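You operate a simulated robot arm through the tools that you are given. There is no shell and no other tool. Be economical: measure what you need, move in short steps, check, and stop when the job is done.

You are at the controls of a simulated two-armed robot. One attempt, no reset.

## Task
Test the emergency stop with the main on, then make ready again.
Fine: key on, main on, hit the stop, pull it out, reset, main on; READY shows; no press out of turn. Where these are worked on the way, their far stop is far enough and under half their travel is too little: emergency stop.

The check looks at the end state, three seconds after you hand in, the way a careful person would. Anything else that was tipped, shoved, dropped, spilled or broken makes it a failure.

## Robot
Two 7-joint arms with two-finger parallel grippers on one trunk, on a base that drives. Base frame: it is fixed to the floor where the robot stands at the start and does not move with it; the origin is under the middle of the robot, x ahead of it, y to its left, z up; the surface under the hand at the start is at about z = 740. Readings come in mm, rad, newtons and seconds.
The left shoulder is at the start at [50, 168, 1032], the right one opposite. With the tool pointing down near the work surface each hand reaches from about 220 to 660 mm from the robot's upright axis, wherever it stands, measured 20 degrees to its own side. Places, roughly: blue latch [800, 700, 800]; control desk [900, 200, 500]; dim knob [800, 100, 800]; emergency stop [800, 700, 1000]; key switch [800, 0, 1000]; main on button [800, -100, 1000]; range knob [800, 500, 900]; red latch [800, 400, 800]; reset button [800, -100, 800]; trim knob [800, 600, 800]; trip knob [800, 600, 900]. Payload 1.57 kg a hand.
The tool frame of a hand sits at the grasp point between the pads (the TCP): z along the fingers, y along the line on which they close. The tips reach 30 mm beyond it. The gripper opens to 80 mm. The fingers are 17 mm wide and 12 mm thick; the gripper's body (40 by 82 mm) begins 80 mm behind the TCP.
Orientation is told as [roll, pitch, yaw] about the base's x, y, z axes, in that order, counted from this pose: with the fingers straight down and closing along the base's y, the tool's x points along the base's -x, its y along +y and its z along -z.

## Interface
- The arms move only by the tool jog_arm. It takes "left_motion", "right_motion" or both (then of equal length, played together; a hand with none holds still); each is a list that holds one entry, the list of rows, each a list of 7 numbers: the turn, a rotation vector about the tool's x, y, z in units of 90 degrees (1.0 is 90 degrees), then the shift along the tool's x, y, z in units of 150 mm (1.0 is 150 mm), then the finger opening in mm, from 0 to 80. In form: [[[ax, ay, az, x, y, z, grip], ...]]. A call has 1 to 12 rows; each row is the pose to reach, as a shift and turn from the pose commanded when the call began, along the tool's axes at that moment. A call with a number of a shift or a turn outside -1 to 1 is refused whole. Each row takes 0.2 s and may step no farther than 50 mm and 0.15 rad from the row before; otherwise, or with a gripper value out of range, the whole call is refused. Where a pose cannot be reached the arm comes as near as it can. A force on the tool above 70 N (or 10 N above the force at the start of the call, whichever is more), or a blocked arm, ends the call early, and 0.2 s more pass. Each finger travels about 45 mm/s and halts on what it meets, pressing with about 36 N; the grip force reading is that of the motor and also rises with nothing between the fingers. The clock runs only during rows and for 0.2 s after the last one: add rows that repeat a pose to give the fingers time. It gives the time, the measured TCP pose, the force on the tool (base axes), the opening and the grip force at its end, in the units of the frame above (readings bear some noise), with the torque about the TCP (base axes, N m) and any sound that the robot's microphone picked up.
- Cameras (640 x 400 px; columns grow to the right, rows downward): "scene" is now at [130.3, -0.3, 1257.2]; the picture's right is [0.00, -1.00, 0.00], its down [-0.45, -0.00, -0.90] and it looks along [0.90, 0.00, -0.45] (base axes); focal length 234 px, centre (320, 200). "left" rides on the left gripper at [72, 7, -122] in its tool frame; the picture's right is [-0.09, 1.00, 0.00], its down [-0.84, -0.08, -0.54] and it looks along [-0.54, -0.05, 0.84] (tool axes); focal length 238 px, centre (320, 200). "right" rides on the right gripper at [72, -7, -122] in its tool frame; the picture's right is [0.09, 1.00, 0.00], its down [-0.84, 0.08, -0.54] and it looks along [-0.54, 0.05, 0.84] (tool axes); focal length 238 px, centre (320, 200). There is no depth. A picture from a camera that has moved, and an enlarged one, comes with that camera's place and axes in the base frame and with its lens.
- get_image(camera): a new picture of that camera. The clock stands still meanwhile.
- slide_trunk(by): slides the trunk up (or, below 0, down) by that many mm; the arms and the scene camera ride with it, the base frame stays. It gives what a move gives, with no picture.
- roll_base(legs): drives the robot by 1 to 6 legs, each [ahead, left, turn to the left] in mm, mm and rad, along the robot's own axes; the way and the turn of a leg run together, so that a leg with both is an arc; at most 1500 mm and 3.142 rad a leg. The arms and the cameras ride along, it lands a little off, and it stops where it bumps. It gives what a move gives.
- aim_head(pan, tilt): turns the head with the scene camera to pan (to the left, within 1.396 rad either way) and tilt (down, from -0.506 to 1.204), counted from straight ahead of the robot. It gives what a move gives.
- enlarge(camera, box): a new picture of the part [left, top, right, bottom] of that camera's present view, enlarged. The clock stands still meanwhile.
- hand_in(): hands the job in; it is judged then, once.

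Work in short steps. Places have to be worked out from the pictures, the camera data and where the tool is seen: move nearer, look again, correct. Check each grasp and each placing, and mend what went wrong. You have 120 turns and 92 pictures in all, those below and enlarged ones among them. Open the grippers and draw the arms clear of the work before you hand the job in, unless the task says otherwise; then end with one line.

The tools are called by a JSON object that holds its "api" and its "payload". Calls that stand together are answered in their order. jog_arm: Moves the arms, as the interface text tells. Its arguments: {"type":"object","properties":{"left_motion":{"type":"array"},"right_motion":{"type":"array"}},"required":[]} The other tools are called the same way: slide_trunk (by) slides the trunk up or down; roll_base (legs) drives the base; aim_head (pan, tilt) turns the head that bears the scene camera; get_image (camera) takes a picture; enlarge (camera, box) takes an enlarged picture of a part of a camera's view; hand_in () hands the job in.

At the start:

```text
time_s: 0.0
left_tcp_pos: [429.3, 223.4, 1153.2]
left_tcp_rot: [-0.003, -0.001, 0.001]
left_ft_force: [-0.2, -0.2, 1.0]
left_ft_torque: [-0.02, -0.01, 0.02]
left_width: 80.1
left_grasp_force: 0.0
right_tcp_pos: [391.7, -120.5, 1128.4]
right_tcp_rot: [-0.001, -0.001, 0.0]
right_ft_force: [-1.1, 0.4, -0.5]
right_ft_torque: [-0.03, 0.03, 0.0]
right_width: 79.7
right_grasp_force: 0.0
trunk travel left (down, up): [-200.0, 243.0]
robot x, y, heading: [0.1, -0.4, 0.002]
head pan, tilt: [0.002, 0.463]
```

scene: 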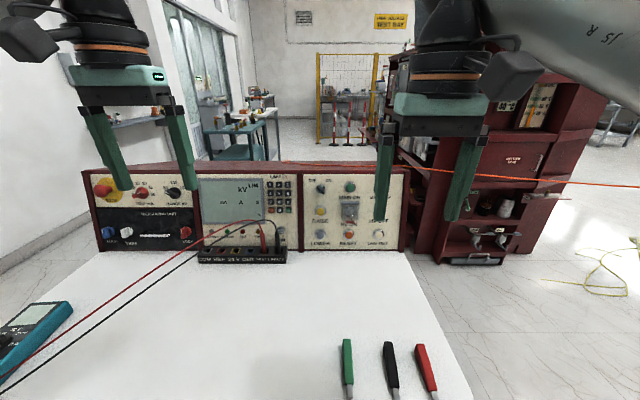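
right: 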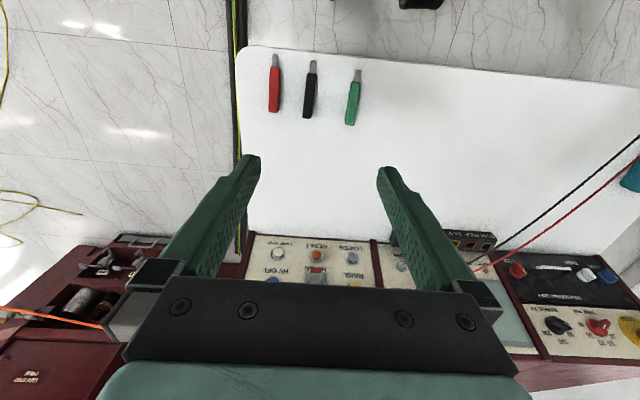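
left: 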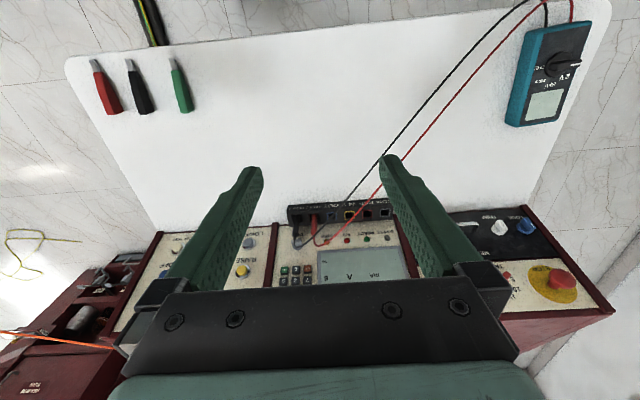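

The panel is ahead with the arms partly in front of it. I enlarge both halves to read the labels.

{"api": "enlarge", "payload": {"camera": "scene", "box": [290, 160, 420, 260]}}

{"api": "enlarge", "payload": {"camera": "scene", "box": [75, 160, 205, 260]}}

{"api": "enlarge", "payload": {"camera": "scene", "box": [190, 165, 310, 265]}}

```text
4.00 times, centred on (355, 210) of scene
camera zoom: at [130.3, -0.3, 1257.2], right [0.0, -1.0, 0.0], down [-0.45, 0.0, -0.9], along [0.9, 0.0, -0.45], focal length 937 px, centre (180, 160)
```

zoom: 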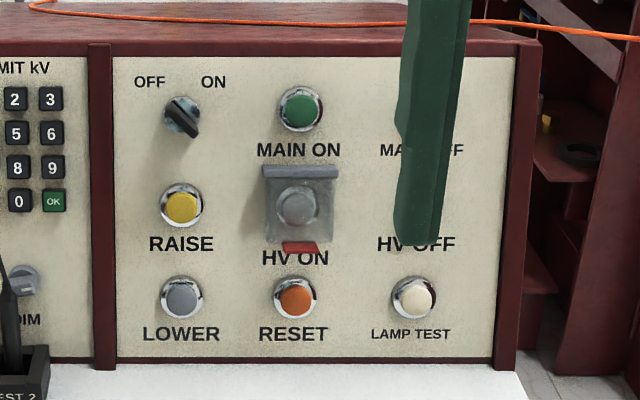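

```text
4.00 times, centred on (140, 210) of scene
camera zoom: at [130.3, -0.3, 1257.2], right [0.0, -1.0, 0.0], down [-0.45, 0.0, -0.9], along [0.9, 0.0, -0.45], focal length 937 px, centre (1040, 160)
```

zoom: 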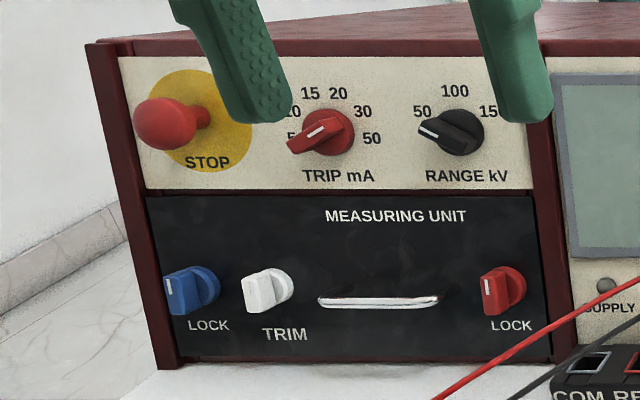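

```text
4.00 times, centred on (250, 215) of scene
camera zoom: at [130.3, -0.3, 1257.2], right [0.0, -1.0, 0.0], down [-0.45, 0.0, -0.9], along [0.9, 0.0, -0.45], focal length 937 px, centre (600, 140)
```

zoom: 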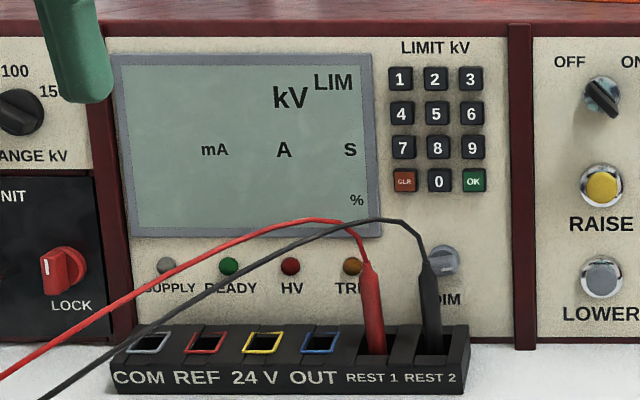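

The panel front looks vertical at roughly x≈780, key near [776,-46,970], main on near y=-135, stop near y≈585+. I turn both hands to point forward while moving ahead.

{"api": "jog_arm", "payload": {"right_motion": [[[0, -0.0909, 0, -0.07, 0, 0.05, 80], [0, -0.1818, 0, -0.14, 0, 0.1, 60], [0, -0.2727, 0, -0.21, 0, 0.15, 50], [0, -0.3636, 0, -0.28, 0, 0.2, 50], [0, -0.4545, 0, -0.35, 0, 0.25, 50], [0, -0.5454, 0, -0.42, 0, 0.3, 50], [0, -0.6363, 0, -0.49, 0, 0.35, 50], [0, -0.7272, 0, -0.56, 0, 0.4, 50], [0, -0.8181, 0, -0.63, 0, 0.45, 50], [0, -0.909, 0, -0.7, 0, 0.5, 50], [0, -1, 0, -0.77, 0, 0.55, 50]]], "left_motion": [[[0, -0.0909, 0, -0.07, 0.08, 0.05, 80], [0, -0.1818, 0, -0.14, 0.16, 0.1, 80], [0, -0.2727, 0, -0.21, 0.24, 0.15, 80], [0, -0.3636, 0, -0.28, 0.32, 0.2, 80], [0, -0.4545, 0, -0.35, 0.4, 0.25, 80], [0, -0.5454, 0, -0.42, 0.48, 0.3, 80], [0, -0.6363, 0, -0.49, 0.56, 0.35, 80], [0, -0.7272, 0, -0.56, 0.64, 0.4, 80], [0, -0.8181, 0, -0.63, 0.72, 0.45, 80], [0, -0.909, 0, -0.7, 0.8, 0.5, 80], [0, -1, 0, -0.77, 0.88, 0.55, 80]]]}}

{"api": "get_image", "payload": {"camera": "right"}}

{"api": "get_image", "payload": {"camera": "left"}}

{"api": "get_image", "payload": {"camera": "scene"}}

```text
time_s: 2.4
left_tcp_pos: [542.1, 357.0, 1069.3]
left_tcp_rot: [-2.281, -1.567, 2.282]
left_ft_force: [-0.4, 0.9, 0.3]
left_ft_torque: [0.0, -0.01, -0.02]
left_width: 79.9
left_grasp_force: 0.0
right_tcp_pos: [507.3, -116.5, 1046.2]
right_tcp_rot: [2.322, -1.564, -2.313]
right_ft_force: [0.1, -1.6, -1.3]
right_ft_torque: [0.03, -0.15, 0.14]
right_width: 50.0
right_grasp_force: 0.1
trunk travel left (down, up): [-200.0, 243.0]
robot x, y, heading: [0.4, 2.5, 0.001]
head pan, tilt: [0.002, 0.463]
```

```text
85 pictures are left
camera right: at [384.5, -123.1, 975.8], right [-0.01, 1.0, -0.09], down [-0.55, 0.07, 0.84], along [0.84, 0.05, 0.54], focal length 238 px, centre (320, 200)
```

right: 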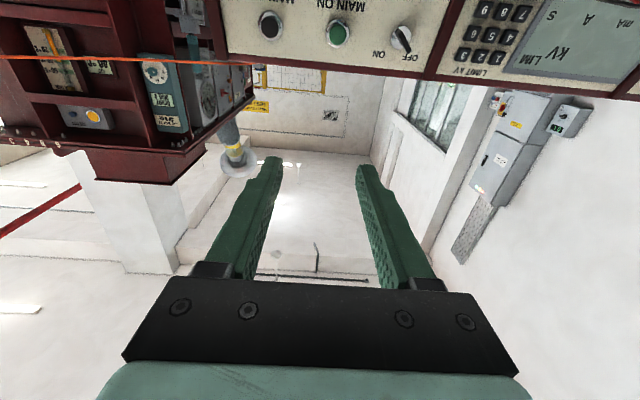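

```text
84 pictures are left
camera left: at [421.5, 361.9, 997.7], right [0.0, 1.0, 0.09], down [-0.54, -0.08, 0.84], along [0.84, -0.05, 0.54], focal length 238 px, centre (320, 200)
```

left: 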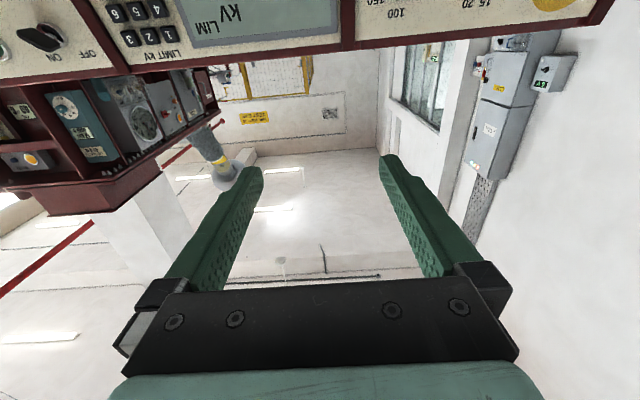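

```text
83 pictures are left
camera scene: at [129.4, 1.6, 1257.4], right [0.0, -1.0, 0.0], down [-0.45, 0.0, -0.9], along [0.9, 0.0, -0.45], focal length 234 px, centre (320, 200)
```

scene: 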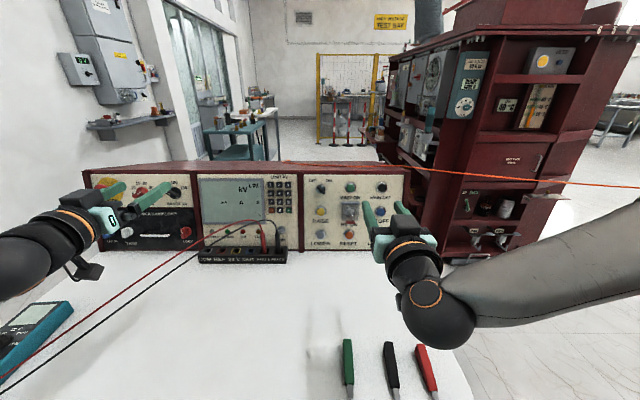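

Correcting for the zoom's true extent, triangulation gives main on ≈[825,-96,957], key ≈[825,0,950], reset ≈[795,-99,794], stop ≈[825,680,946], so the panel leans back about 10°. I zoom in on the key and the stop.

{"api": "enlarge", "payload": {"camera": "scene", "box": [300, 172, 340, 197]}}

{"api": "enlarge", "payload": {"camera": "scene", "box": [300, 170, 412, 240]}}

```text
16.00 times, centred on (320, 184) of scene
camera zoom: at [129.4, 1.6, 1257.4], right [0.0, -1.0, 0.0], down [-0.45, 0.0, -0.9], along [0.9, 0.0, -0.45], focal length 3748 px, centre (320, 448)
```

zoom: 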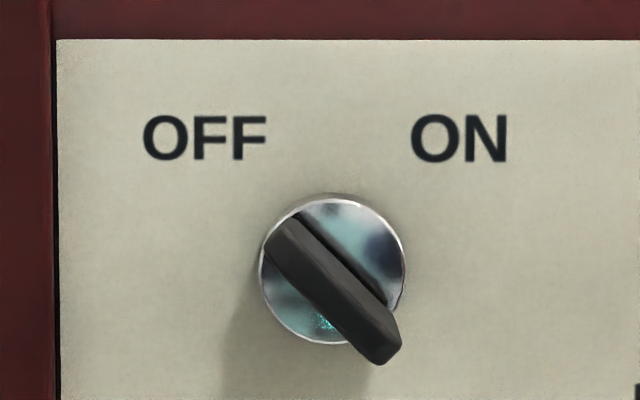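

```text
5.71 times, centred on (356, 205) of scene
camera zoom: at [129.4, 1.6, 1257.4], right [0.0, -1.0, 0.0], down [-0.45, 0.0, -0.9], along [0.9, 0.0, -0.45], focal length 1339 px, centre (114, 171)
```

zoom: 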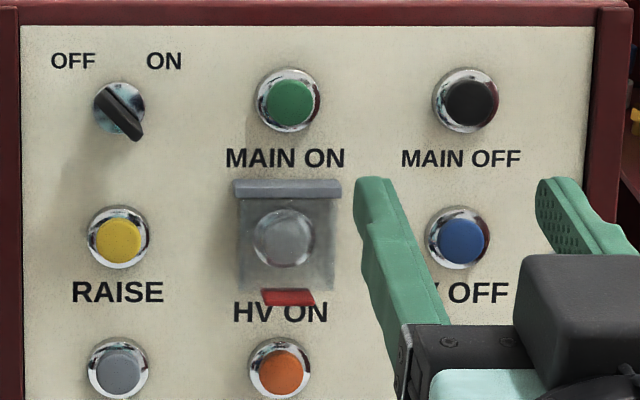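

The key blade lies along the OFF diagonal at 45°, so I need to turn it 90° clockwise. I pitch the right hand about 10° down and lower it so that its camera views the panel and I can refine positions.

{"api": "jog_arm", "payload": {"right_motion": [[[0, 0.03, 0, 0.25, 0.1, 0, 40], [0, 0.06, 0, 0.5, 0.2, 0, 40], [0, 0.09, 0, 0.75, 0.3, 0, 40], [0, 0.111, 0, 1, 0.4, 0, 40], [0, 0.111, 0, 1, 0.4, 0, 40]]]}}

{"api": "get_image", "payload": {"camera": "right"}}

```text
time_s: 3.6
left_tcp_pos: [543.0, 355.0, 1070.1]
left_tcp_rot: [-1.533, -1.567, 1.536]
left_ft_force: [0.8, -0.2, 0.6]
left_ft_torque: [-0.04, -0.02, -0.02]
left_width: 80.0
left_grasp_force: 0.0
right_tcp_pos: [506.2, -62.0, 894.3]
right_tcp_rot: [0.0, -1.397, 0.001]
right_ft_force: [-0.6, 0.6, 1.0]
right_ft_torque: [0.03, 0.03, -0.03]
right_width: 40.0
right_grasp_force: 0.1
trunk travel left (down, up): [-200.0, 243.0]
robot x, y, heading: [-1.3, -0.1, 0.001]
head pan, tilt: [0.002, 0.463]
```

```text
80 pictures are left
camera right: at [374.1, -68.9, 845.9], right [-0.02, 1.0, -0.09], down [-0.39, 0.08, 0.92], along [0.92, 0.05, 0.39], focal length 238 px, centre (320, 200)
```

right: 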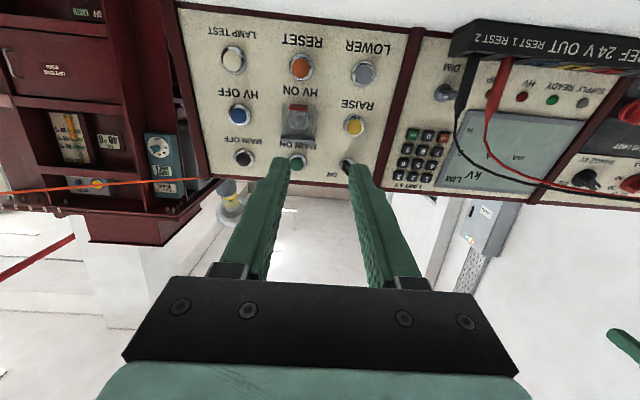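

Refined: reset face ≈[776,-94,805], main on face ≈[811,-95,960], key ring ≈[817,-1,952] with a blade sticking out about 27 mm. I roll the right hand −45° and come up in line with the key.

{"api": "jog_arm", "payload": {"right_motion": [[[0, 0, -0.0714, -0.109, 0.058, 0.086, 40], [0, 0, -0.1429, -0.218, 0.116, 0.171, 40], [0, 0, -0.2143, -0.327, 0.174, 0.257, 40], [0, 0, -0.2857, -0.436, 0.233, 0.343, 40], [0, 0, -0.3571, -0.545, 0.291, 0.429, 40], [0, 0, -0.4286, -0.654, 0.349, 0.514, 40], [0, 0, -0.5, -0.763, 0.407, 0.6, 40], [0, 0, -0.5, -0.763, 0.407, 0.6, 40]]]}}

{"api": "enlarge", "payload": {"camera": "scene", "box": [270, 160, 398, 240]}}

{"api": "get_image", "payload": {"camera": "right"}}

```text
time_s: 5.4
left_tcp_pos: [543.9, 355.5, 1069.4]
left_tcp_rot: [-1.492, -1.569, 1.493]
left_ft_force: [-0.3, 0.2, 0.1]
left_ft_torque: [-0.02, -0.01, 0.0]
left_width: 80.1
left_grasp_force: 0.1
right_tcp_pos: [618.3, -0.6, 994.1]
right_tcp_rot: [-1.326, -0.769, 1.4]
right_ft_force: [-0.3, -0.2, 0.8]
right_ft_torque: [0.0, -0.01, 0.01]
right_width: 40.1
right_grasp_force: 0.0
trunk travel left (down, up): [-200.0, 243.0]
robot x, y, heading: [0.5, 0.6, -0.0]
head pan, tilt: [0.002, 0.463]
```

```text
5.00 times, centred on (334, 200) of scene
camera zoom: at [130.3, -0.3, 1257.2], right [0.0, -1.0, 0.0], down [-0.45, 0.0, -0.9], along [0.9, 0.0, -0.45], focal length 1171 px, centre (250, 200)
```

zoom: 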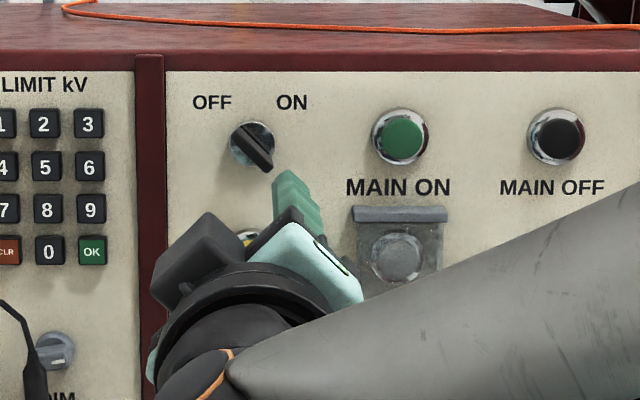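

```text
78 pictures are left
camera right: at [489.8, -55.9, 970.1], right [-0.13, 0.64, -0.76], down [-0.44, 0.65, 0.62], along [0.89, 0.42, 0.19], focal length 238 px, centre (320, 200)
```

right: 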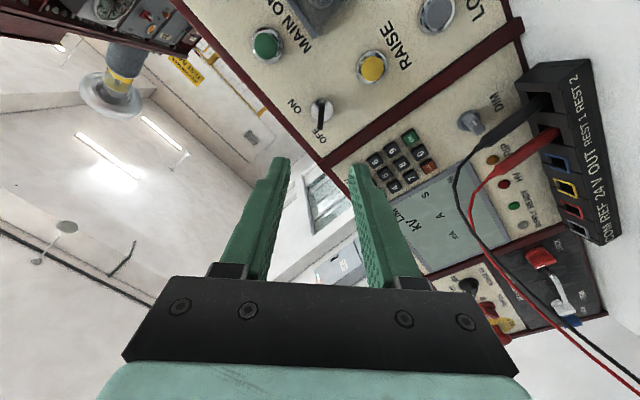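

The hand is in line with the key, and both cameras put the blade near [805,-1,956]. I advance to about 60 mm in front of it.

{"api": "jog_arm", "payload": {"right_motion": [[[0, 0, 0, 0.005, 0.005, 0.2, 40], [0, 0, 0, 0.01, 0.01, 0.4, 40], [0, 0, 0, 0.017, 0.017, 0.6, 40], [0, 0, 0, 0.017, 0.017, 0.753, 40], [0, 0, 0, 0.017, 0.017, 0.753, 40]]]}}

{"api": "enlarge", "payload": {"camera": "scene", "box": [288, 170, 352, 210]}}

{"api": "get_image", "payload": {"camera": "right"}}

```text
time_s: 6.6
left_tcp_pos: [543.7, 355.6, 1069.6]
left_tcp_rot: [-1.485, -1.569, 1.488]
left_ft_force: [-0.9, 0.3, 0.5]
left_ft_torque: [0.02, 0.01, 0.01]
left_width: 80.0
left_grasp_force: 0.1
right_tcp_pos: [726.6, 0.9, 966.3]
right_tcp_rot: [-1.325, -0.769, 1.396]
right_ft_force: [-0.2, -0.2, 0.7]
right_ft_torque: [0.03, -0.01, 0.0]
right_width: 40.1
right_grasp_force: 0.1
trunk travel left (down, up): [-200.0, 243.0]
robot x, y, heading: [-1.8, 2.4, -0.0]
head pan, tilt: [0.002, 0.463]
```

```text
10.00 times, centred on (320, 190) of scene
camera zoom: at [130.3, -0.3, 1257.2], right [0.0, -1.0, 0.0], down [-0.45, 0.0, -0.9], along [0.9, 0.0, -0.45], focal length 2343 px, centre (320, 300)
```

zoom: 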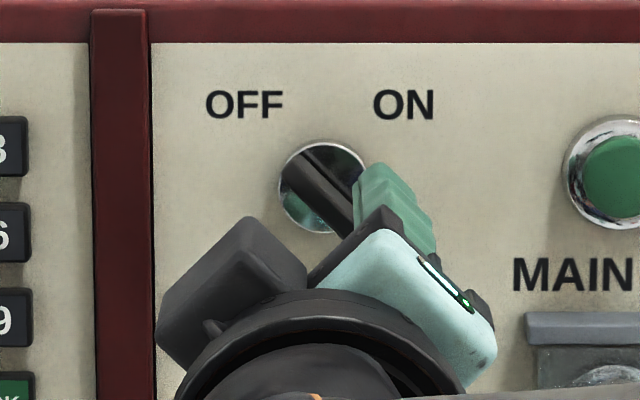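

```text
76 pictures are left
camera right: at [598.0, -54.6, 944.4], right [-0.13, 0.64, -0.76], down [-0.44, 0.65, 0.62], along [0.89, 0.42, 0.19], focal length 238 px, centre (320, 200)
```

right: 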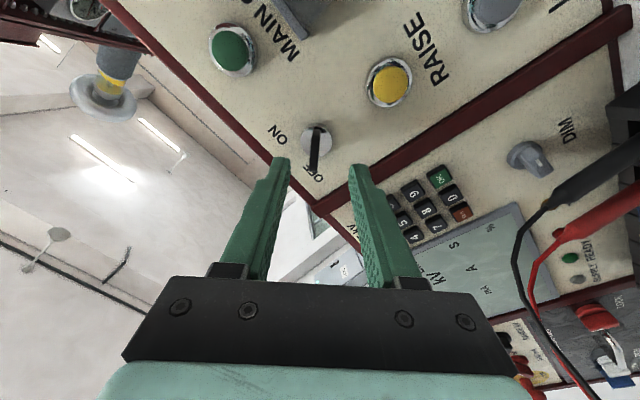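

The fingers straddle the blade in the picture, with the key about 3.5 mm off along the closing axis. I correct that and advance 50 mm.

{"api": "jog_arm", "payload": {"right_motion": [[[0, 0, 0, 0, -0.023, 0.08, 40], [0, 0, 0, 0, -0.023, 0.16, 40], [0, 0, 0, 0, -0.023, 0.24, 40], [0, 0, 0, 0, -0.023, 0.3, 40], [0, 0, 0, 0, -0.023, 0.333, 40], [0, 0, 0, 0, -0.023, 0.333, 40]]]}}

{"api": "get_image", "payload": {"camera": "right"}}

{"api": "enlarge", "payload": {"camera": "scene", "box": [288, 170, 352, 210]}}

```text
time_s: 8.0
left_tcp_pos: [544.6, 355.1, 1070.3]
left_tcp_rot: [-1.49, -1.569, 1.49]
left_ft_force: [-0.3, -0.1, 0.1]
left_ft_torque: [-0.01, 0.02, 0.0]
left_width: 79.7
left_grasp_force: 0.1
right_tcp_pos: [776.1, -2.0, 960.2]
right_tcp_rot: [-1.327, -0.769, 1.399]
right_ft_force: [-0.4, 0.1, 0.4]
right_ft_torque: [0.04, -0.01, -0.03]
right_width: 39.8
right_grasp_force: 0.0
trunk travel left (down, up): [-200.0, 243.0]
robot x, y, heading: [1.7, -2.2, -0.005]
head pan, tilt: [0.002, 0.463]
```

```text
75 pictures are left
camera right: at [648.0, -57.3, 938.4], right [-0.13, 0.64, -0.76], down [-0.44, 0.65, 0.62], along [0.89, 0.42, 0.2], focal length 238 px, centre (320, 200)
```

right: 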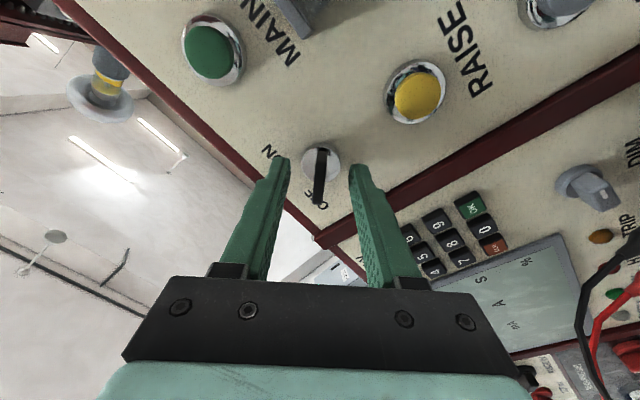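

```text
10.00 times, centred on (320, 190) of scene
camera zoom: at [130.3, -0.3, 1257.2], right [0.0, -1.0, 0.0], down [-0.45, 0.0, -0.89], along [0.89, 0.0, -0.45], focal length 2343 px, centre (320, 300)
```

zoom: 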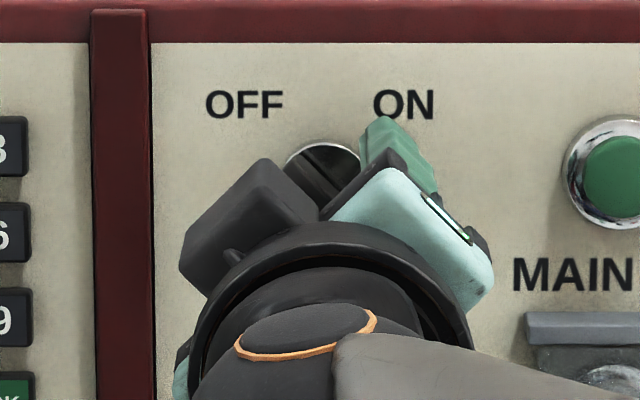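

The blade sits between the fingertips with about 12 mm left to the ring. I advance 4 mm more and close.

{"api": "jog_arm", "payload": {"right_motion": [[[0, 0, 0, 0, 0, 0.027, 40], [0, 0, 0, 0, 0, 0.027, 25], [0, 0, 0, 0, 0, 0.027, 12], [0, 0, 0, 0, 0, 0.027, 4], [0, 0, 0, 0, 0, 0.027, 4], [0, 0, 0, 0, 0, 0.027, 4]]]}}

{"api": "get_image", "payload": {"camera": "right"}}

```text
time_s: 9.4
left_tcp_pos: [544.9, 356.4, 1069.3]
left_tcp_rot: [-1.32, -1.57, 1.322]
left_ft_force: [0.9, 0.3, 0.2]
left_ft_torque: [-0.01, 0.04, -0.01]
left_width: 79.9
left_grasp_force: 0.1
right_tcp_pos: [780.5, -1.4, 959.4]
right_tcp_rot: [-1.324, -0.772, 1.399]
right_ft_force: [0.4, 0.3, -0.7]
right_ft_torque: [0.06, 0.66, 0.38]
right_width: 8.1
right_grasp_force: 26.4
trunk travel left (down, up): [-200.0, 243.0]
robot x, y, heading: [-1.9, -0.3, -0.004]
head pan, tilt: [0.002, 0.463]
```

```text
73 pictures are left
camera right: at [651.8, -57.8, 937.6], right [-0.13, 0.64, -0.76], down [-0.44, 0.65, 0.62], along [0.89, 0.42, 0.19], focal length 238 px, centre (320, 200)
```

right: 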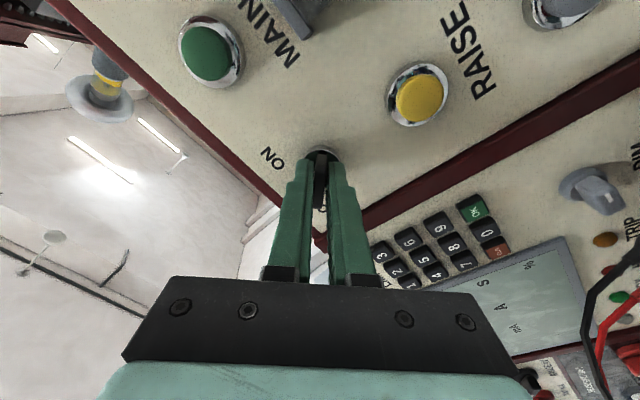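

The blade is gripped at 8.1 mm. I turn it 90° clockwise (positive about tool z) toward ON.

{"api": "jog_arm", "payload": {"right_motion": [[[0, 0, 0.09, 0, 0, 0, 4], [0, 0, 0.18, 0, 0, 0, 4], [0, 0, 0.27, 0, 0, 0, 4], [0, 0, 0.36, 0, 0, 0, 4], [0, 0, 0.45, 0, 0, 0, 4], [0, 0, 0.54, 0, 0, 0, 4], [0, 0, 0.63, 0, 0, 0, 4], [0, 0, 0.72, 0, 0, 0, 4], [0, 0, 0.81, 0, 0, 0, 4], [0, 0, 0.9, 0, 0, 0, 4], [0, 0, 0.98, 0, 0, 0, 4]]]}}

{"api": "get_image", "payload": {"camera": "right"}}

{"api": "get_image", "payload": {"camera": "scene"}}

```text
time_s: 11.8
left_tcp_pos: [544.3, 356.4, 1068.4]
left_tcp_rot: [-1.169, -1.567, 1.174]
left_ft_force: [0.0, 0.8, -0.1]
left_ft_torque: [-0.01, -0.01, -0.03]
left_width: 80.1
left_grasp_force: 0.1
right_tcp_pos: [781.1, 1.0, 961.5]
right_tcp_rot: [1.319, -0.799, -1.383]
right_ft_force: [-2.7, 13.9, -9.7]
right_ft_torque: [-0.1, 0.36, -0.49]
right_width: 7.8
right_grasp_force: 27.1
trunk travel left (down, up): [-200.0, 243.0]
robot x, y, heading: [-3.1, -0.7, 0.0]
head pan, tilt: [0.002, 0.463]
```

```text
72 pictures are left
camera right: at [649.9, 45.2, 927.8], right [0.1, 0.79, 0.61], down [-0.41, -0.52, 0.75], along [0.9, -0.33, 0.27], focal length 238 px, centre (320, 200)
```

right: 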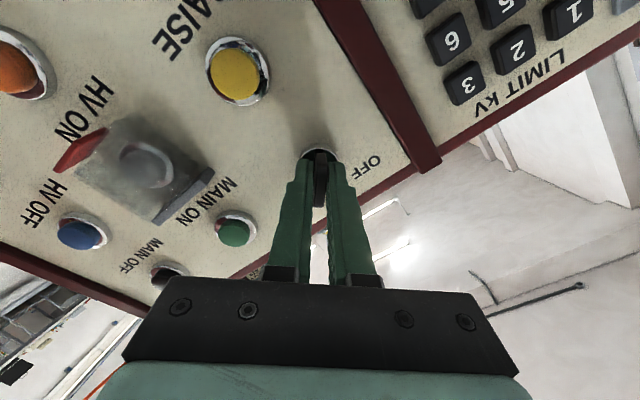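

```text
71 pictures are left
camera scene: at [131.3, 1.3, 1257.1], right [0.0, -1.0, 0.0], down [-0.45, 0.0, -0.89], along [0.89, 0.0, -0.45], focal length 234 px, centre (320, 200)
```

scene: 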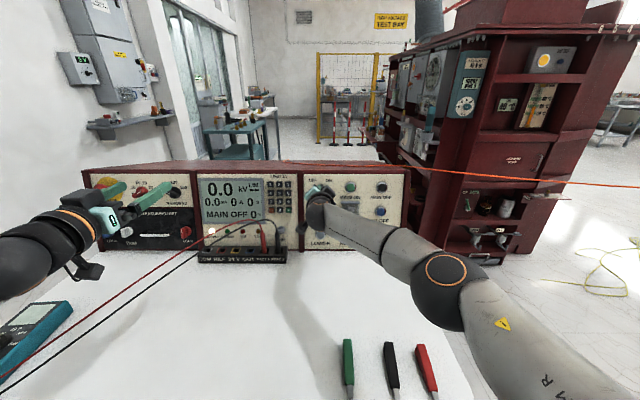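

The display lit with "MAIN OFF", so the key is on. I open the fingers and back off straight.

{"api": "jog_arm", "payload": {"right_motion": [[[0, 0, 0, 0, 0, 0, 25], [0, 0, 0, 0, 0, 0, 40], [0, 0, 0, 0, 0, 0, 40], [0, 0, 0, 0, 0, -0.2, 40], [0, 0, 0, 0, 0, -0.45, 40], [0, 0, 0, 0, 0, -0.6, 30], [0, 0, 0, 0, 0, -0.6, 10], [0, 0, 0, 0, 0, -0.6, 0]]]}}

{"api": "enlarge", "payload": {"camera": "scene", "box": [190, 165, 350, 265]}}

{"api": "get_image", "payload": {"camera": "right"}}

```text
time_s: 13.6
left_tcp_pos: [544.7, 355.6, 1070.4]
left_tcp_rot: [-1.478, -1.569, 1.478]
left_ft_force: [-0.4, 0.0, -0.3]
left_ft_torque: [0.01, 0.0, 0.01]
left_width: 79.8
left_grasp_force: 0.1
right_tcp_pos: [692.2, -2.3, 977.2]
right_tcp_rot: [1.319, -0.801, -1.39]
right_ft_force: [0.3, -0.4, -0.1]
right_ft_torque: [0.03, 0.03, -0.02]
right_width: 0.0
right_grasp_force: 11.5
trunk travel left (down, up): [-200.0, 243.0]
robot x, y, heading: [-4.1, -1.1, 0.002]
head pan, tilt: [0.002, 0.463]
```

```text
4.00 times, centred on (270, 215) of scene
camera zoom: at [130.3, -0.3, 1257.2], right [0.0, -1.0, 0.0], down [-0.45, 0.0, -0.89], along [0.89, 0.0, -0.45], focal length 937 px, centre (520, 140)
```

zoom: 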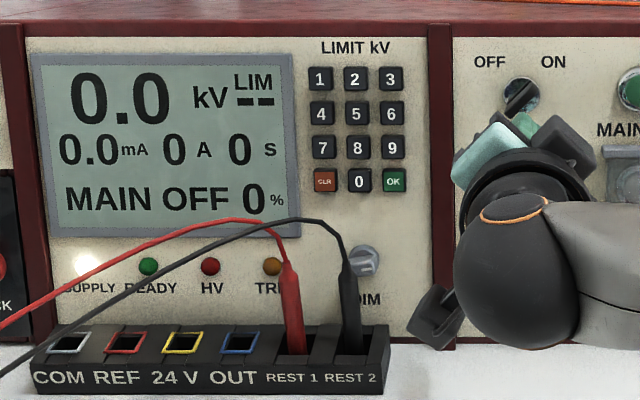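

```text
69 pictures are left
camera right: at [560.9, 41.9, 944.0], right [0.11, 0.79, 0.61], down [-0.42, -0.52, 0.75], along [0.9, -0.33, 0.28], focal length 238 px, centre (320, 200)
```

right: 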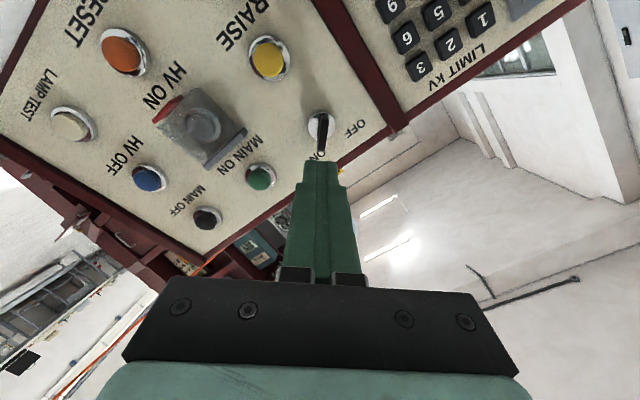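

Key stays on and SUPPLY is lit. With fingers closed, I level the roll and move across in front of MAIN ON.

{"api": "jog_arm", "payload": {"right_motion": [[[0, 0, -0.0833, -0.076, -0.07, 0.03, 0], [0, 0, -0.1667, -0.152, -0.141, 0.07, 0], [0, 0, -0.25, -0.228, -0.211, 0.1, 0], [0, 0, -0.3333, -0.303, -0.281, 0.13, 0], [0, 0, -0.4167, -0.379, -0.352, 0.17, 0], [0, 0, -0.49, -0.455, -0.422, 0.2, 0], [0, 0, -0.49, -0.455, -0.422, 0.2, 0]]]}}

{"api": "get_image", "payload": {"camera": "right"}}

{"api": "enlarge", "payload": {"camera": "scene", "box": [318, 170, 382, 210]}}

```text
time_s: 15.2
left_tcp_pos: [543.1, 355.0, 1070.0]
left_tcp_rot: [-1.5, -1.57, 1.501]
left_ft_force: [-0.9, 0.1, 0.2]
left_ft_torque: [0.0, -0.05, 0.03]
left_width: 79.8
left_grasp_force: 0.1
right_tcp_pos: [722.8, -97.2, 978.3]
right_tcp_rot: [-0.1, -1.394, 0.103]
right_ft_force: [0.6, -0.2, -0.2]
right_ft_torque: [-0.02, -0.03, 0.0]
right_width: 0.2
right_grasp_force: 21.0
trunk travel left (down, up): [-200.0, 243.0]
robot x, y, heading: [0.2, 1.6, 0.003]
head pan, tilt: [0.002, 0.463]
```

```text
68 pictures are left
camera right: at [589.1, -104.3, 929.1], right [-0.02, 0.99, -0.11], down [-0.39, 0.09, 0.92], along [0.92, 0.06, 0.38], focal length 238 px, centre (320, 200)
```

right: 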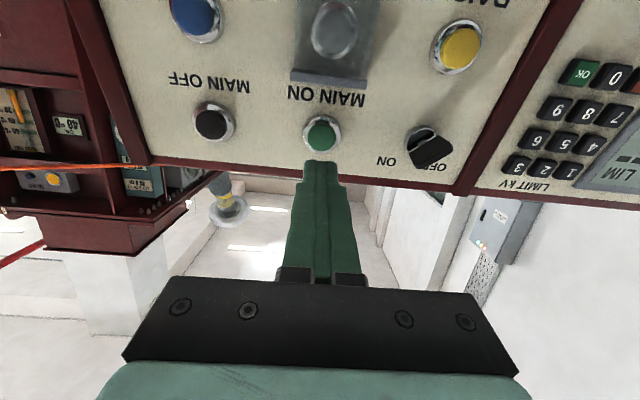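

```text
10.00 times, centred on (350, 190) of scene
camera zoom: at [130.3, -0.3, 1257.2], right [0.0, -1.0, 0.0], down [-0.45, 0.0, -0.9], along [0.9, 0.0, -0.45], focal length 2343 px, centre (20, 300)
```

zoom: 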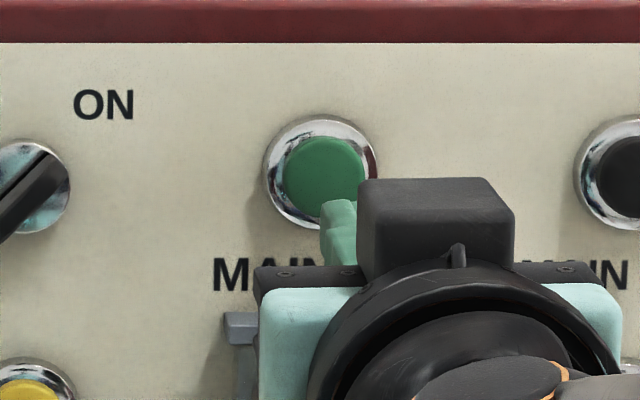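

The closed fingertips are lined up with the green button, tips about 58 mm short. I advance 50 mm, correcting 3 mm down.

{"api": "jog_arm", "payload": {"right_motion": [[[0, 0, 0, 0.02, 0, 0.1, 0], [0, 0, 0, 0.02, 0, 0.2, 0], [0, 0, 0, 0.02, 0, 0.28, 0], [0, 0, 0, 0.02, 0, 0.333, 0], [0, 0, 0, 0.02, 0, 0.333, 0]]]}}

{"api": "get_image", "payload": {"camera": "right"}}

```text
time_s: 16.4
left_tcp_pos: [543.7, 356.1, 1070.2]
left_tcp_rot: [-1.51, -1.569, 1.512]
left_ft_force: [-0.4, -0.5, -0.3]
left_ft_torque: [-0.01, -0.02, 0.0]
left_width: 79.9
left_grasp_force: 0.1
right_tcp_pos: [770.2, -94.4, 966.7]
right_tcp_rot: [-0.087, -1.394, 0.088]
right_ft_force: [-0.5, 0.0, 0.0]
right_ft_torque: [-0.01, 0.0, 0.03]
right_width: 0.0
right_grasp_force: 21.7
trunk travel left (down, up): [-200.0, 243.0]
robot x, y, heading: [1.8, 0.9, -0.001]
head pan, tilt: [0.002, 0.463]
```

```text
66 pictures are left
camera right: at [637.6, -103.3, 917.9], right [-0.02, 0.99, -0.11], down [-0.39, 0.09, 0.92], along [0.92, 0.06, 0.38], focal length 238 px, centre (320, 200)
```

right: 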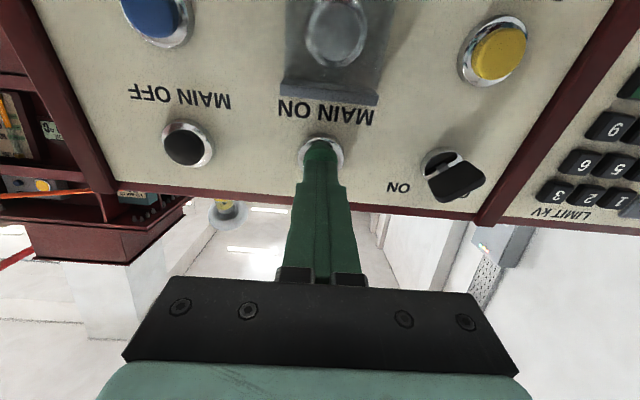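

The tips are just in front of the green button and centred. I press in small rows up to 18 mm and then come back.

{"api": "jog_arm", "payload": {"right_motion": [[[0, 0, 0, 0, 0, 0.03, 0], [0, 0, 0, 0, 0, 0.05, 0], [0, 0, 0, 0, 0, 0.07, 0], [0, 0, 0, 0, 0, 0.09, 0], [0, 0, 0, 0, 0, 0.105, 0], [0, 0, 0, 0, 0, 0.12, 0]]]}}

{"api": "enlarge", "payload": {"camera": "scene", "box": [190, 165, 350, 265]}}

```text
time_s: 17.8
left_tcp_pos: [542.8, 356.5, 1071.8]
left_tcp_rot: [-2.618, -1.569, 2.618]
left_ft_force: [-0.5, 0.7, 0.2]
left_ft_torque: [0.01, -0.01, 0.03]
left_width: 80.0
left_grasp_force: 0.0
right_tcp_pos: [788.0, -96.1, 963.8]
right_tcp_rot: [-0.081, -1.394, 0.082]
right_ft_force: [-16.6, -1.6, -2.4]
right_ft_torque: [-0.04, 0.3, -0.02]
right_width: 0.2
right_grasp_force: 21.2
trunk travel left (down, up): [-200.0, 243.0]
robot x, y, heading: [-0.0, 0.2, 0.0]
head pan, tilt: [0.002, 0.463]
heard: click
```

```text
4.00 times, centred on (270, 215) of scene
camera zoom: at [128.7, -0.6, 1257.4], right [0.0, -1.0, 0.0], down [-0.44, 0.0, -0.9], along [0.9, 0.0, -0.44], focal length 937 px, centre (520, 140)
```

zoom: 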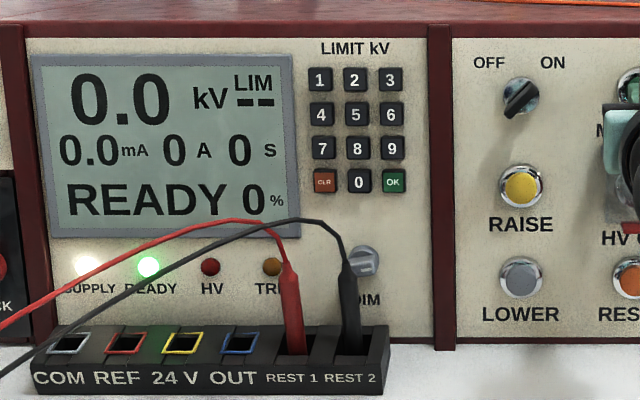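

Click heard and READY shows. I back the right hand off and swing the left hand toward the stop: 150 mm left, and down.

{"api": "jog_arm", "payload": {"right_motion": [[[0, 0, 0, 0, 0, -0.1, 0], [0, 0, 0, 0, 0, -0.25, 0], [0, 0, 0, 0, 0, -0.4, 0], [0, 0, 0, 0, 0, -0.6, 0], [0, 0, 0, 0, 0, -0.8, 0]]], "left_motion": [[[0, 0.02, 0, 0.1, 0.2, 0, 60], [0, 0.04, 0, 0.2, 0.4, 0, 40], [0, 0.06, 0, 0.3, 0.6, 0, 20], [0, 0.08, 0, 0.4, 0.8, 0, 0], [0, 0.111, 0, 0.5, 1, 0, 0]]]}}

{"api": "get_image", "payload": {"camera": "left"}}

{"api": "enlarge", "payload": {"camera": "scene", "box": [60, 160, 220, 260]}}

```text
time_s: 19.0
left_tcp_pos: [544.8, 504.1, 994.3]
left_tcp_rot: [-0.003, -1.397, 0.006]
left_ft_force: [1.0, 0.4, 0.4]
left_ft_torque: [0.02, 0.04, -0.03]
left_width: 0.0
left_grasp_force: 11.4
right_tcp_pos: [672.0, -96.2, 985.3]
right_tcp_rot: [-0.088, -1.396, 0.09]
right_ft_force: [-0.2, -0.1, -0.3]
right_ft_torque: [-0.03, -0.02, -0.02]
right_width: 0.0
right_grasp_force: 21.5
trunk travel left (down, up): [-200.0, 243.0]
robot x, y, heading: [1.4, 2.3, -0.002]
head pan, tilt: [0.002, 0.463]
```

```text
64 pictures are left
camera left: at [411.8, 509.8, 945.4], right [0.01, 1.0, 0.09], down [-0.39, -0.08, 0.92], along [0.92, -0.05, 0.39], focal length 238 px, centre (320, 200)
```

left: 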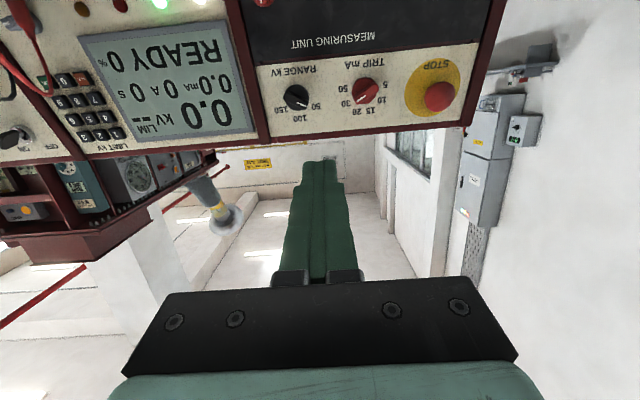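

```text
4.00 times, centred on (140, 210) of scene
camera zoom: at [130.2, -0.3, 1257.2], right [0.0, -1.0, 0.0], down [-0.45, 0.0, -0.9], along [0.9, 0.0, -0.45], focal length 937 px, centre (1040, 160)
```

zoom: 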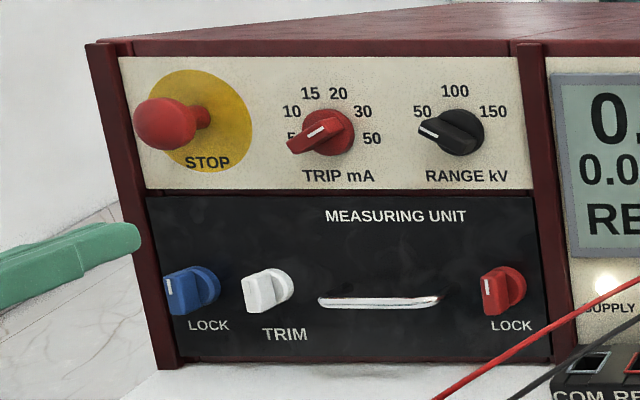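

Triangulation puts the stop's head at about [790,681,956]. I move the left hand 150 mm left and 75 mm ahead to test the reach.

{"api": "jog_arm", "payload": {"left_motion": [[[0, 0, 0, 0, 0.25, 0.12, 0], [0, 0, 0, 0, 0.5, 0.25, 0], [0, 0, 0, 0, 0.75, 0.37, 0], [0, 0, 0, 0, 1, 0.5, 0], [0, 0, 0, 0, 1, 0.5, 0]]]}}

{"api": "get_image", "payload": {"camera": "left"}}

```text
time_s: 20.2
left_tcp_pos: [618.5, 656.0, 983.0]
left_tcp_rot: [-0.016, -1.398, 0.015]
left_ft_force: [0.4, 0.2, 0.1]
left_ft_torque: [-0.01, 0.03, 0.0]
left_width: 0.0
left_grasp_force: 21.9
right_tcp_pos: [671.3, -95.0, 984.3]
right_tcp_rot: [-0.087, -1.398, 0.088]
right_ft_force: [0.6, -0.1, 0.5]
right_ft_torque: [-0.01, 0.0, -0.02]
right_width: 0.0
right_grasp_force: 21.5
trunk travel left (down, up): [-200.0, 243.0]
robot x, y, heading: [0.5, 2.6, -0.006]
head pan, tilt: [0.002, 0.463]
```

```text
62 pictures are left
camera left: at [485.8, 659.6, 933.4], right [0.02, 1.0, 0.09], down [-0.39, -0.07, 0.92], along [0.92, -0.05, 0.39], focal length 238 px, centre (320, 200)
```

left: 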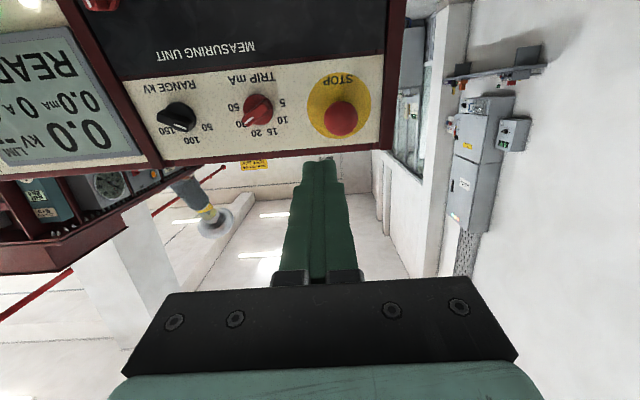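

Reach is fine; the head is now seen near [785,677,957]. I line up about 45 mm in front of it.

{"api": "jog_arm", "payload": {"left_motion": [[[0, 0, 0, 0, 0.05, 0.18, 0], [0, 0, 0, -0.01, 0.1, 0.36, 0], [0, 0, 0, -0.017, 0.147, 0.52, 0], [0, 0, 0, -0.017, 0.147, 0.52, 0]]]}}

{"api": "get_image", "payload": {"camera": "left"}}

{"api": "enlarge", "payload": {"camera": "scene", "box": [60, 160, 140, 210]}}

```text
time_s: 21.2
left_tcp_pos: [636.3, 652.2, 982.9]
left_tcp_rot: [-0.004, -1.396, 0.004]
left_ft_force: [-0.5, -0.7, 0.1]
left_ft_torque: [0.0, 0.0, -0.02]
left_width: 0.0
left_grasp_force: 21.6
left hand out of reach, approached as far as the arm can: row 1, 2, 3, 4
right_tcp_pos: [671.6, -96.3, 984.7]
right_tcp_rot: [-0.088, -1.398, 0.088]
right_ft_force: [-0.7, -0.8, 0.1]
right_ft_torque: [0.01, 0.04, 0.0]
right_width: 0.1
right_grasp_force: 21.3
trunk travel left (down, up): [-200.0, 243.0]
robot x, y, heading: [2.3, 2.8, 0.002]
head pan, tilt: [0.002, 0.463]
```

```text
61 pictures are left
camera left: at [503.3, 655.6, 933.6], right [0.01, 1.0, 0.09], down [-0.39, -0.08, 0.92], along [0.92, -0.05, 0.39], focal length 238 px, centre (320, 200)
```

left: 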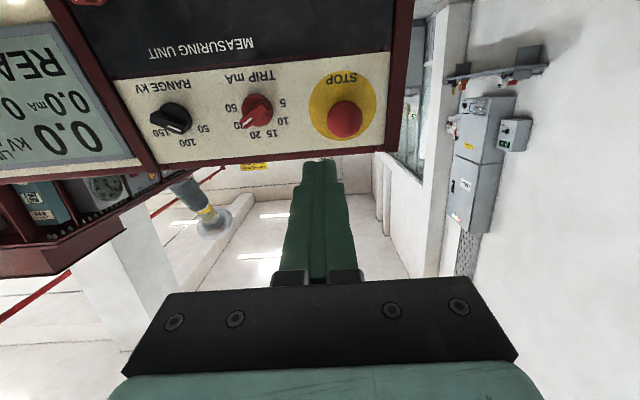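

```text
8.00 times, centred on (100, 185) of scene
camera zoom: at [130.4, -0.4, 1257.2], right [0.0, -1.0, 0.0], down [-0.45, 0.0, -0.89], along [0.89, 0.0, -0.45], focal length 1874 px, centre (2080, 320)
```

zoom: 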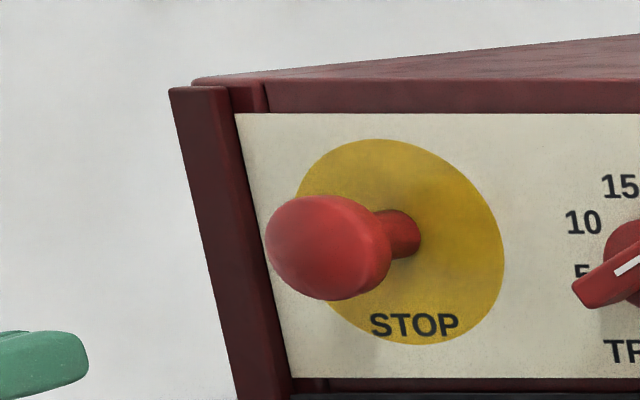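

The arm is out of reach, so I draw the left hand back in toward the robot and then drive the base 230 mm left.

{"api": "jog_arm", "payload": {"left_motion": [[[0, 0, 0, 0, -0.25, -0.12, 0], [0, 0, 0, 0, -0.5, -0.25, 0], [0, 0, 0, 0, -0.75, -0.37, 0], [0, 0, 0, 0, -1, -0.5, 0], [0, 0, 0, 0, -1, -0.5, 0]]]}}

{"api": "roll_base", "payload": {"legs": [[0, 230, 0]]}}

{"api": "get_image", "payload": {"camera": "scene"}}

{"api": "get_image", "payload": {"camera": "left"}}

```text
time_s: 22.4
left_tcp_pos: [562.5, 501.0, 997.3]
left_tcp_rot: [0.0, -1.396, 0.002]
left_ft_force: [-0.2, 0.6, 0.4]
left_ft_torque: [0.0, 0.01, -0.01]
left_width: 0.0
left_grasp_force: 21.4
right_tcp_pos: [670.8, -96.9, 983.9]
right_tcp_rot: [-0.089, -1.398, 0.091]
right_ft_force: [0.2, 0.1, 0.5]
right_ft_torque: [-0.01, 0.01, 0.04]
right_width: 0.2
right_grasp_force: 21.4
trunk travel left (down, up): [-200.0, 243.0]
robot x, y, heading: [-3.3, 0.1, -0.002]
head pan, tilt: [0.002, 0.463]
```

```text
time_s: 25.0
left_tcp_pos: [559.3, 727.3, 999.3]
left_tcp_rot: [-0.007, -1.397, 0.01]
left_ft_force: [-0.1, -0.2, 0.7]
left_ft_torque: [-0.02, 0.01, -0.01]
left_width: 0.0
left_grasp_force: 21.4
right_tcp_pos: [671.9, 131.1, 983.7]
right_tcp_rot: [-0.088, -1.397, 0.095]
right_ft_force: [0.2, 0.4, 0.2]
right_ft_torque: [-0.01, 0.01, -0.01]
right_width: 0.0
right_grasp_force: 21.2
trunk travel left (down, up): [-200.0, 243.0]
robot x, y, heading: [-1.1, 227.9, 0.005]
head pan, tilt: [0.002, 0.463]
```

```text
59 pictures are left
camera scene: at [129.9, 225.4, 1257.2], right [0.0, -1.0, 0.0], down [-0.45, 0.0, -0.9], along [0.89, 0.0, -0.45], focal length 234 px, centre (320, 200)
```

scene: 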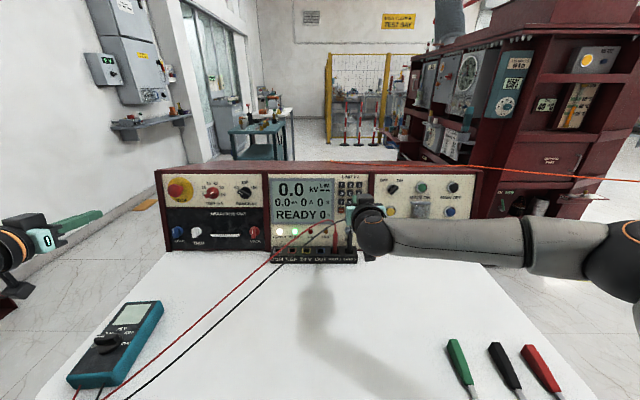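

```text
58 pictures are left
camera left: at [426.8, 732.3, 948.8], right [0.01, 1.0, 0.09], down [-0.39, -0.08, 0.92], along [0.92, -0.05, 0.39], focal length 238 px, centre (320, 200)
```

left: 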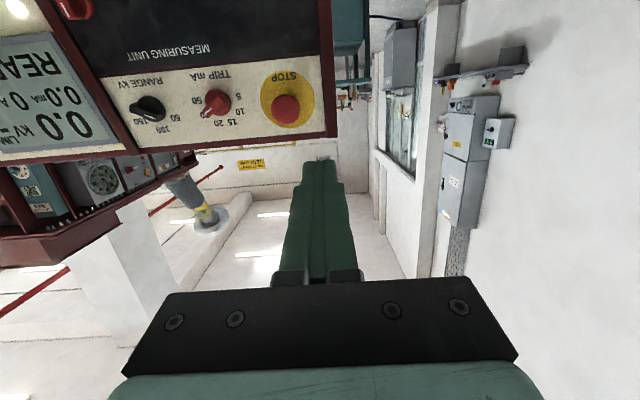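

The base moved cleanly. From here the head is again at about [785,678,958]; I bring the left tips to about 45 mm in front of it.

{"api": "jog_arm", "payload": {"left_motion": [[[0, 0, 0, 0.02, -0.11, 0.2, 0], [0, 0, 0, 0.02, -0.22, 0.4, 0], [0, 0, 0, 0.02, -0.327, 0.6, 0], [0, 0, 0, 0.02, -0.327, 0.8, 0], [0, 0, 0, 0.02, -0.327, 0.93, 0], [0, 0, 0, 0.02, -0.327, 0.93, 0]]]}}

{"api": "get_image", "payload": {"camera": "left"}}

{"api": "enlarge", "payload": {"camera": "scene", "box": [150, 165, 230, 215]}}

```text
time_s: 26.4
left_tcp_pos: [695.9, 679.3, 972.4]
left_tcp_rot: [-0.001, -1.397, 0.006]
left_ft_force: [0.3, 0.1, -0.4]
left_ft_torque: [-0.03, -0.03, -0.01]
left_width: 0.0
left_grasp_force: 21.5
right_tcp_pos: [670.6, 132.8, 984.5]
right_tcp_rot: [-0.089, -1.394, 0.091]
right_ft_force: [0.2, 0.4, 1.1]
right_ft_torque: [-0.01, 0.03, -0.01]
right_width: 0.3
right_grasp_force: 20.9
trunk travel left (down, up): [-200.0, 243.0]
robot x, y, heading: [-2.8, 224.5, -0.002]
head pan, tilt: [0.002, 0.463]
```

```text
57 pictures are left
camera left: at [564.4, 683.4, 923.1], right [0.01, 1.0, 0.09], down [-0.39, -0.08, 0.92], along [0.92, -0.05, 0.39], focal length 238 px, centre (320, 200)
```

left: 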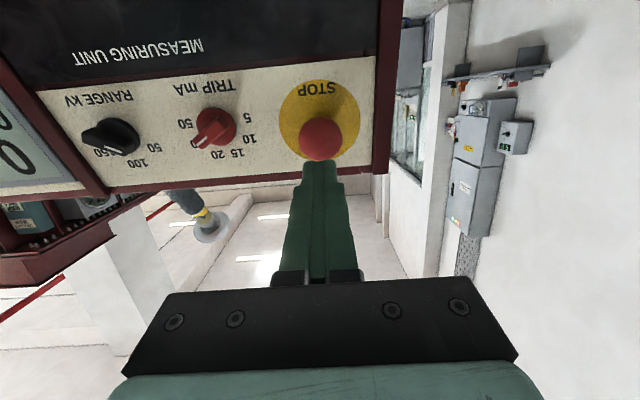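

```text
8.00 times, centred on (190, 190) of scene
camera zoom: at [129.9, 225.2, 1257.2], right [0.0, -1.0, 0.0], down [-0.45, 0.0, -0.9], along [0.9, 0.0, -0.45], focal length 1874 px, centre (1360, 280)
```

zoom: 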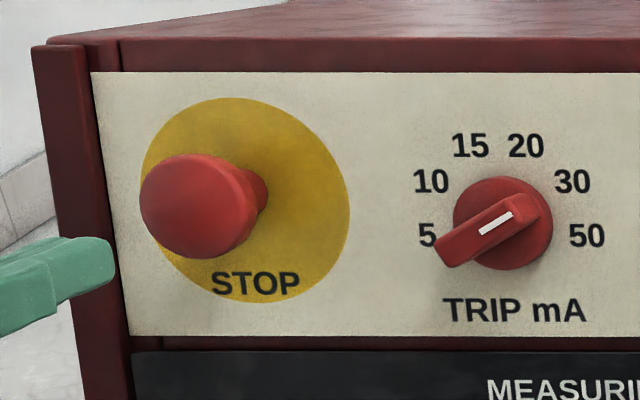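

Aligned with the red head. I advance 36 mm and then in 2–3 mm rows until contact.

{"api": "jog_arm", "payload": {"left_motion": [[[0, 0, 0, 0.02, 0, 0.1, 0], [0, 0, 0, 0.02, 0, 0.2, 0], [0, 0, 0, 0.02, 0, 0.24, 0], [0, 0, 0, 0.02, 0, 0.26, 0], [0, 0, 0, 0.02, 0, 0.28, 0], [0, 0, 0, 0.02, 0, 0.3, 0], [0, 0, 0, 0.02, 0, 0.32, 0], [0, 0, 0, 0.02, 0, 0.34, 0]]]}}

{"api": "enlarge", "payload": {"camera": "scene", "box": [150, 165, 230, 215]}}

```text
time_s: 28.2
left_tcp_pos: [728.2, 668.1, 966.9]
left_tcp_rot: [0.001, -1.395, 0.003]
left_ft_force: [0.5, 0.3, 0.7]
left_ft_torque: [0.01, 0.01, 0.0]
left_width: 0.3
left_grasp_force: 21.8
left hand out of reach, approached as far as the arm can: row 2, 3, 4, 5, 6, 7, 8
right_tcp_pos: [671.3, 130.2, 984.8]
right_tcp_rot: [-0.087, -1.397, 0.092]
right_ft_force: [0.0, -0.2, 0.6]
right_ft_torque: [0.03, -0.02, 0.0]
right_width: 0.1
right_grasp_force: 21.5
trunk travel left (down, up): [-200.0, 243.0]
robot x, y, heading: [2.2, 228.0, 0.007]
head pan, tilt: [0.002, 0.463]
```

```text
8.00 times, centred on (190, 190) of scene
camera zoom: at [130.0, 225.1, 1257.2], right [0.0, -1.0, 0.0], down [-0.45, 0.0, -0.89], along [0.89, 0.0, -0.45], focal length 1874 px, centre (1360, 280)
```

zoom: 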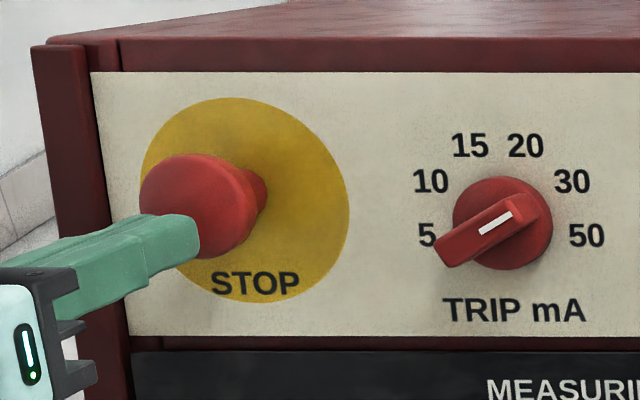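

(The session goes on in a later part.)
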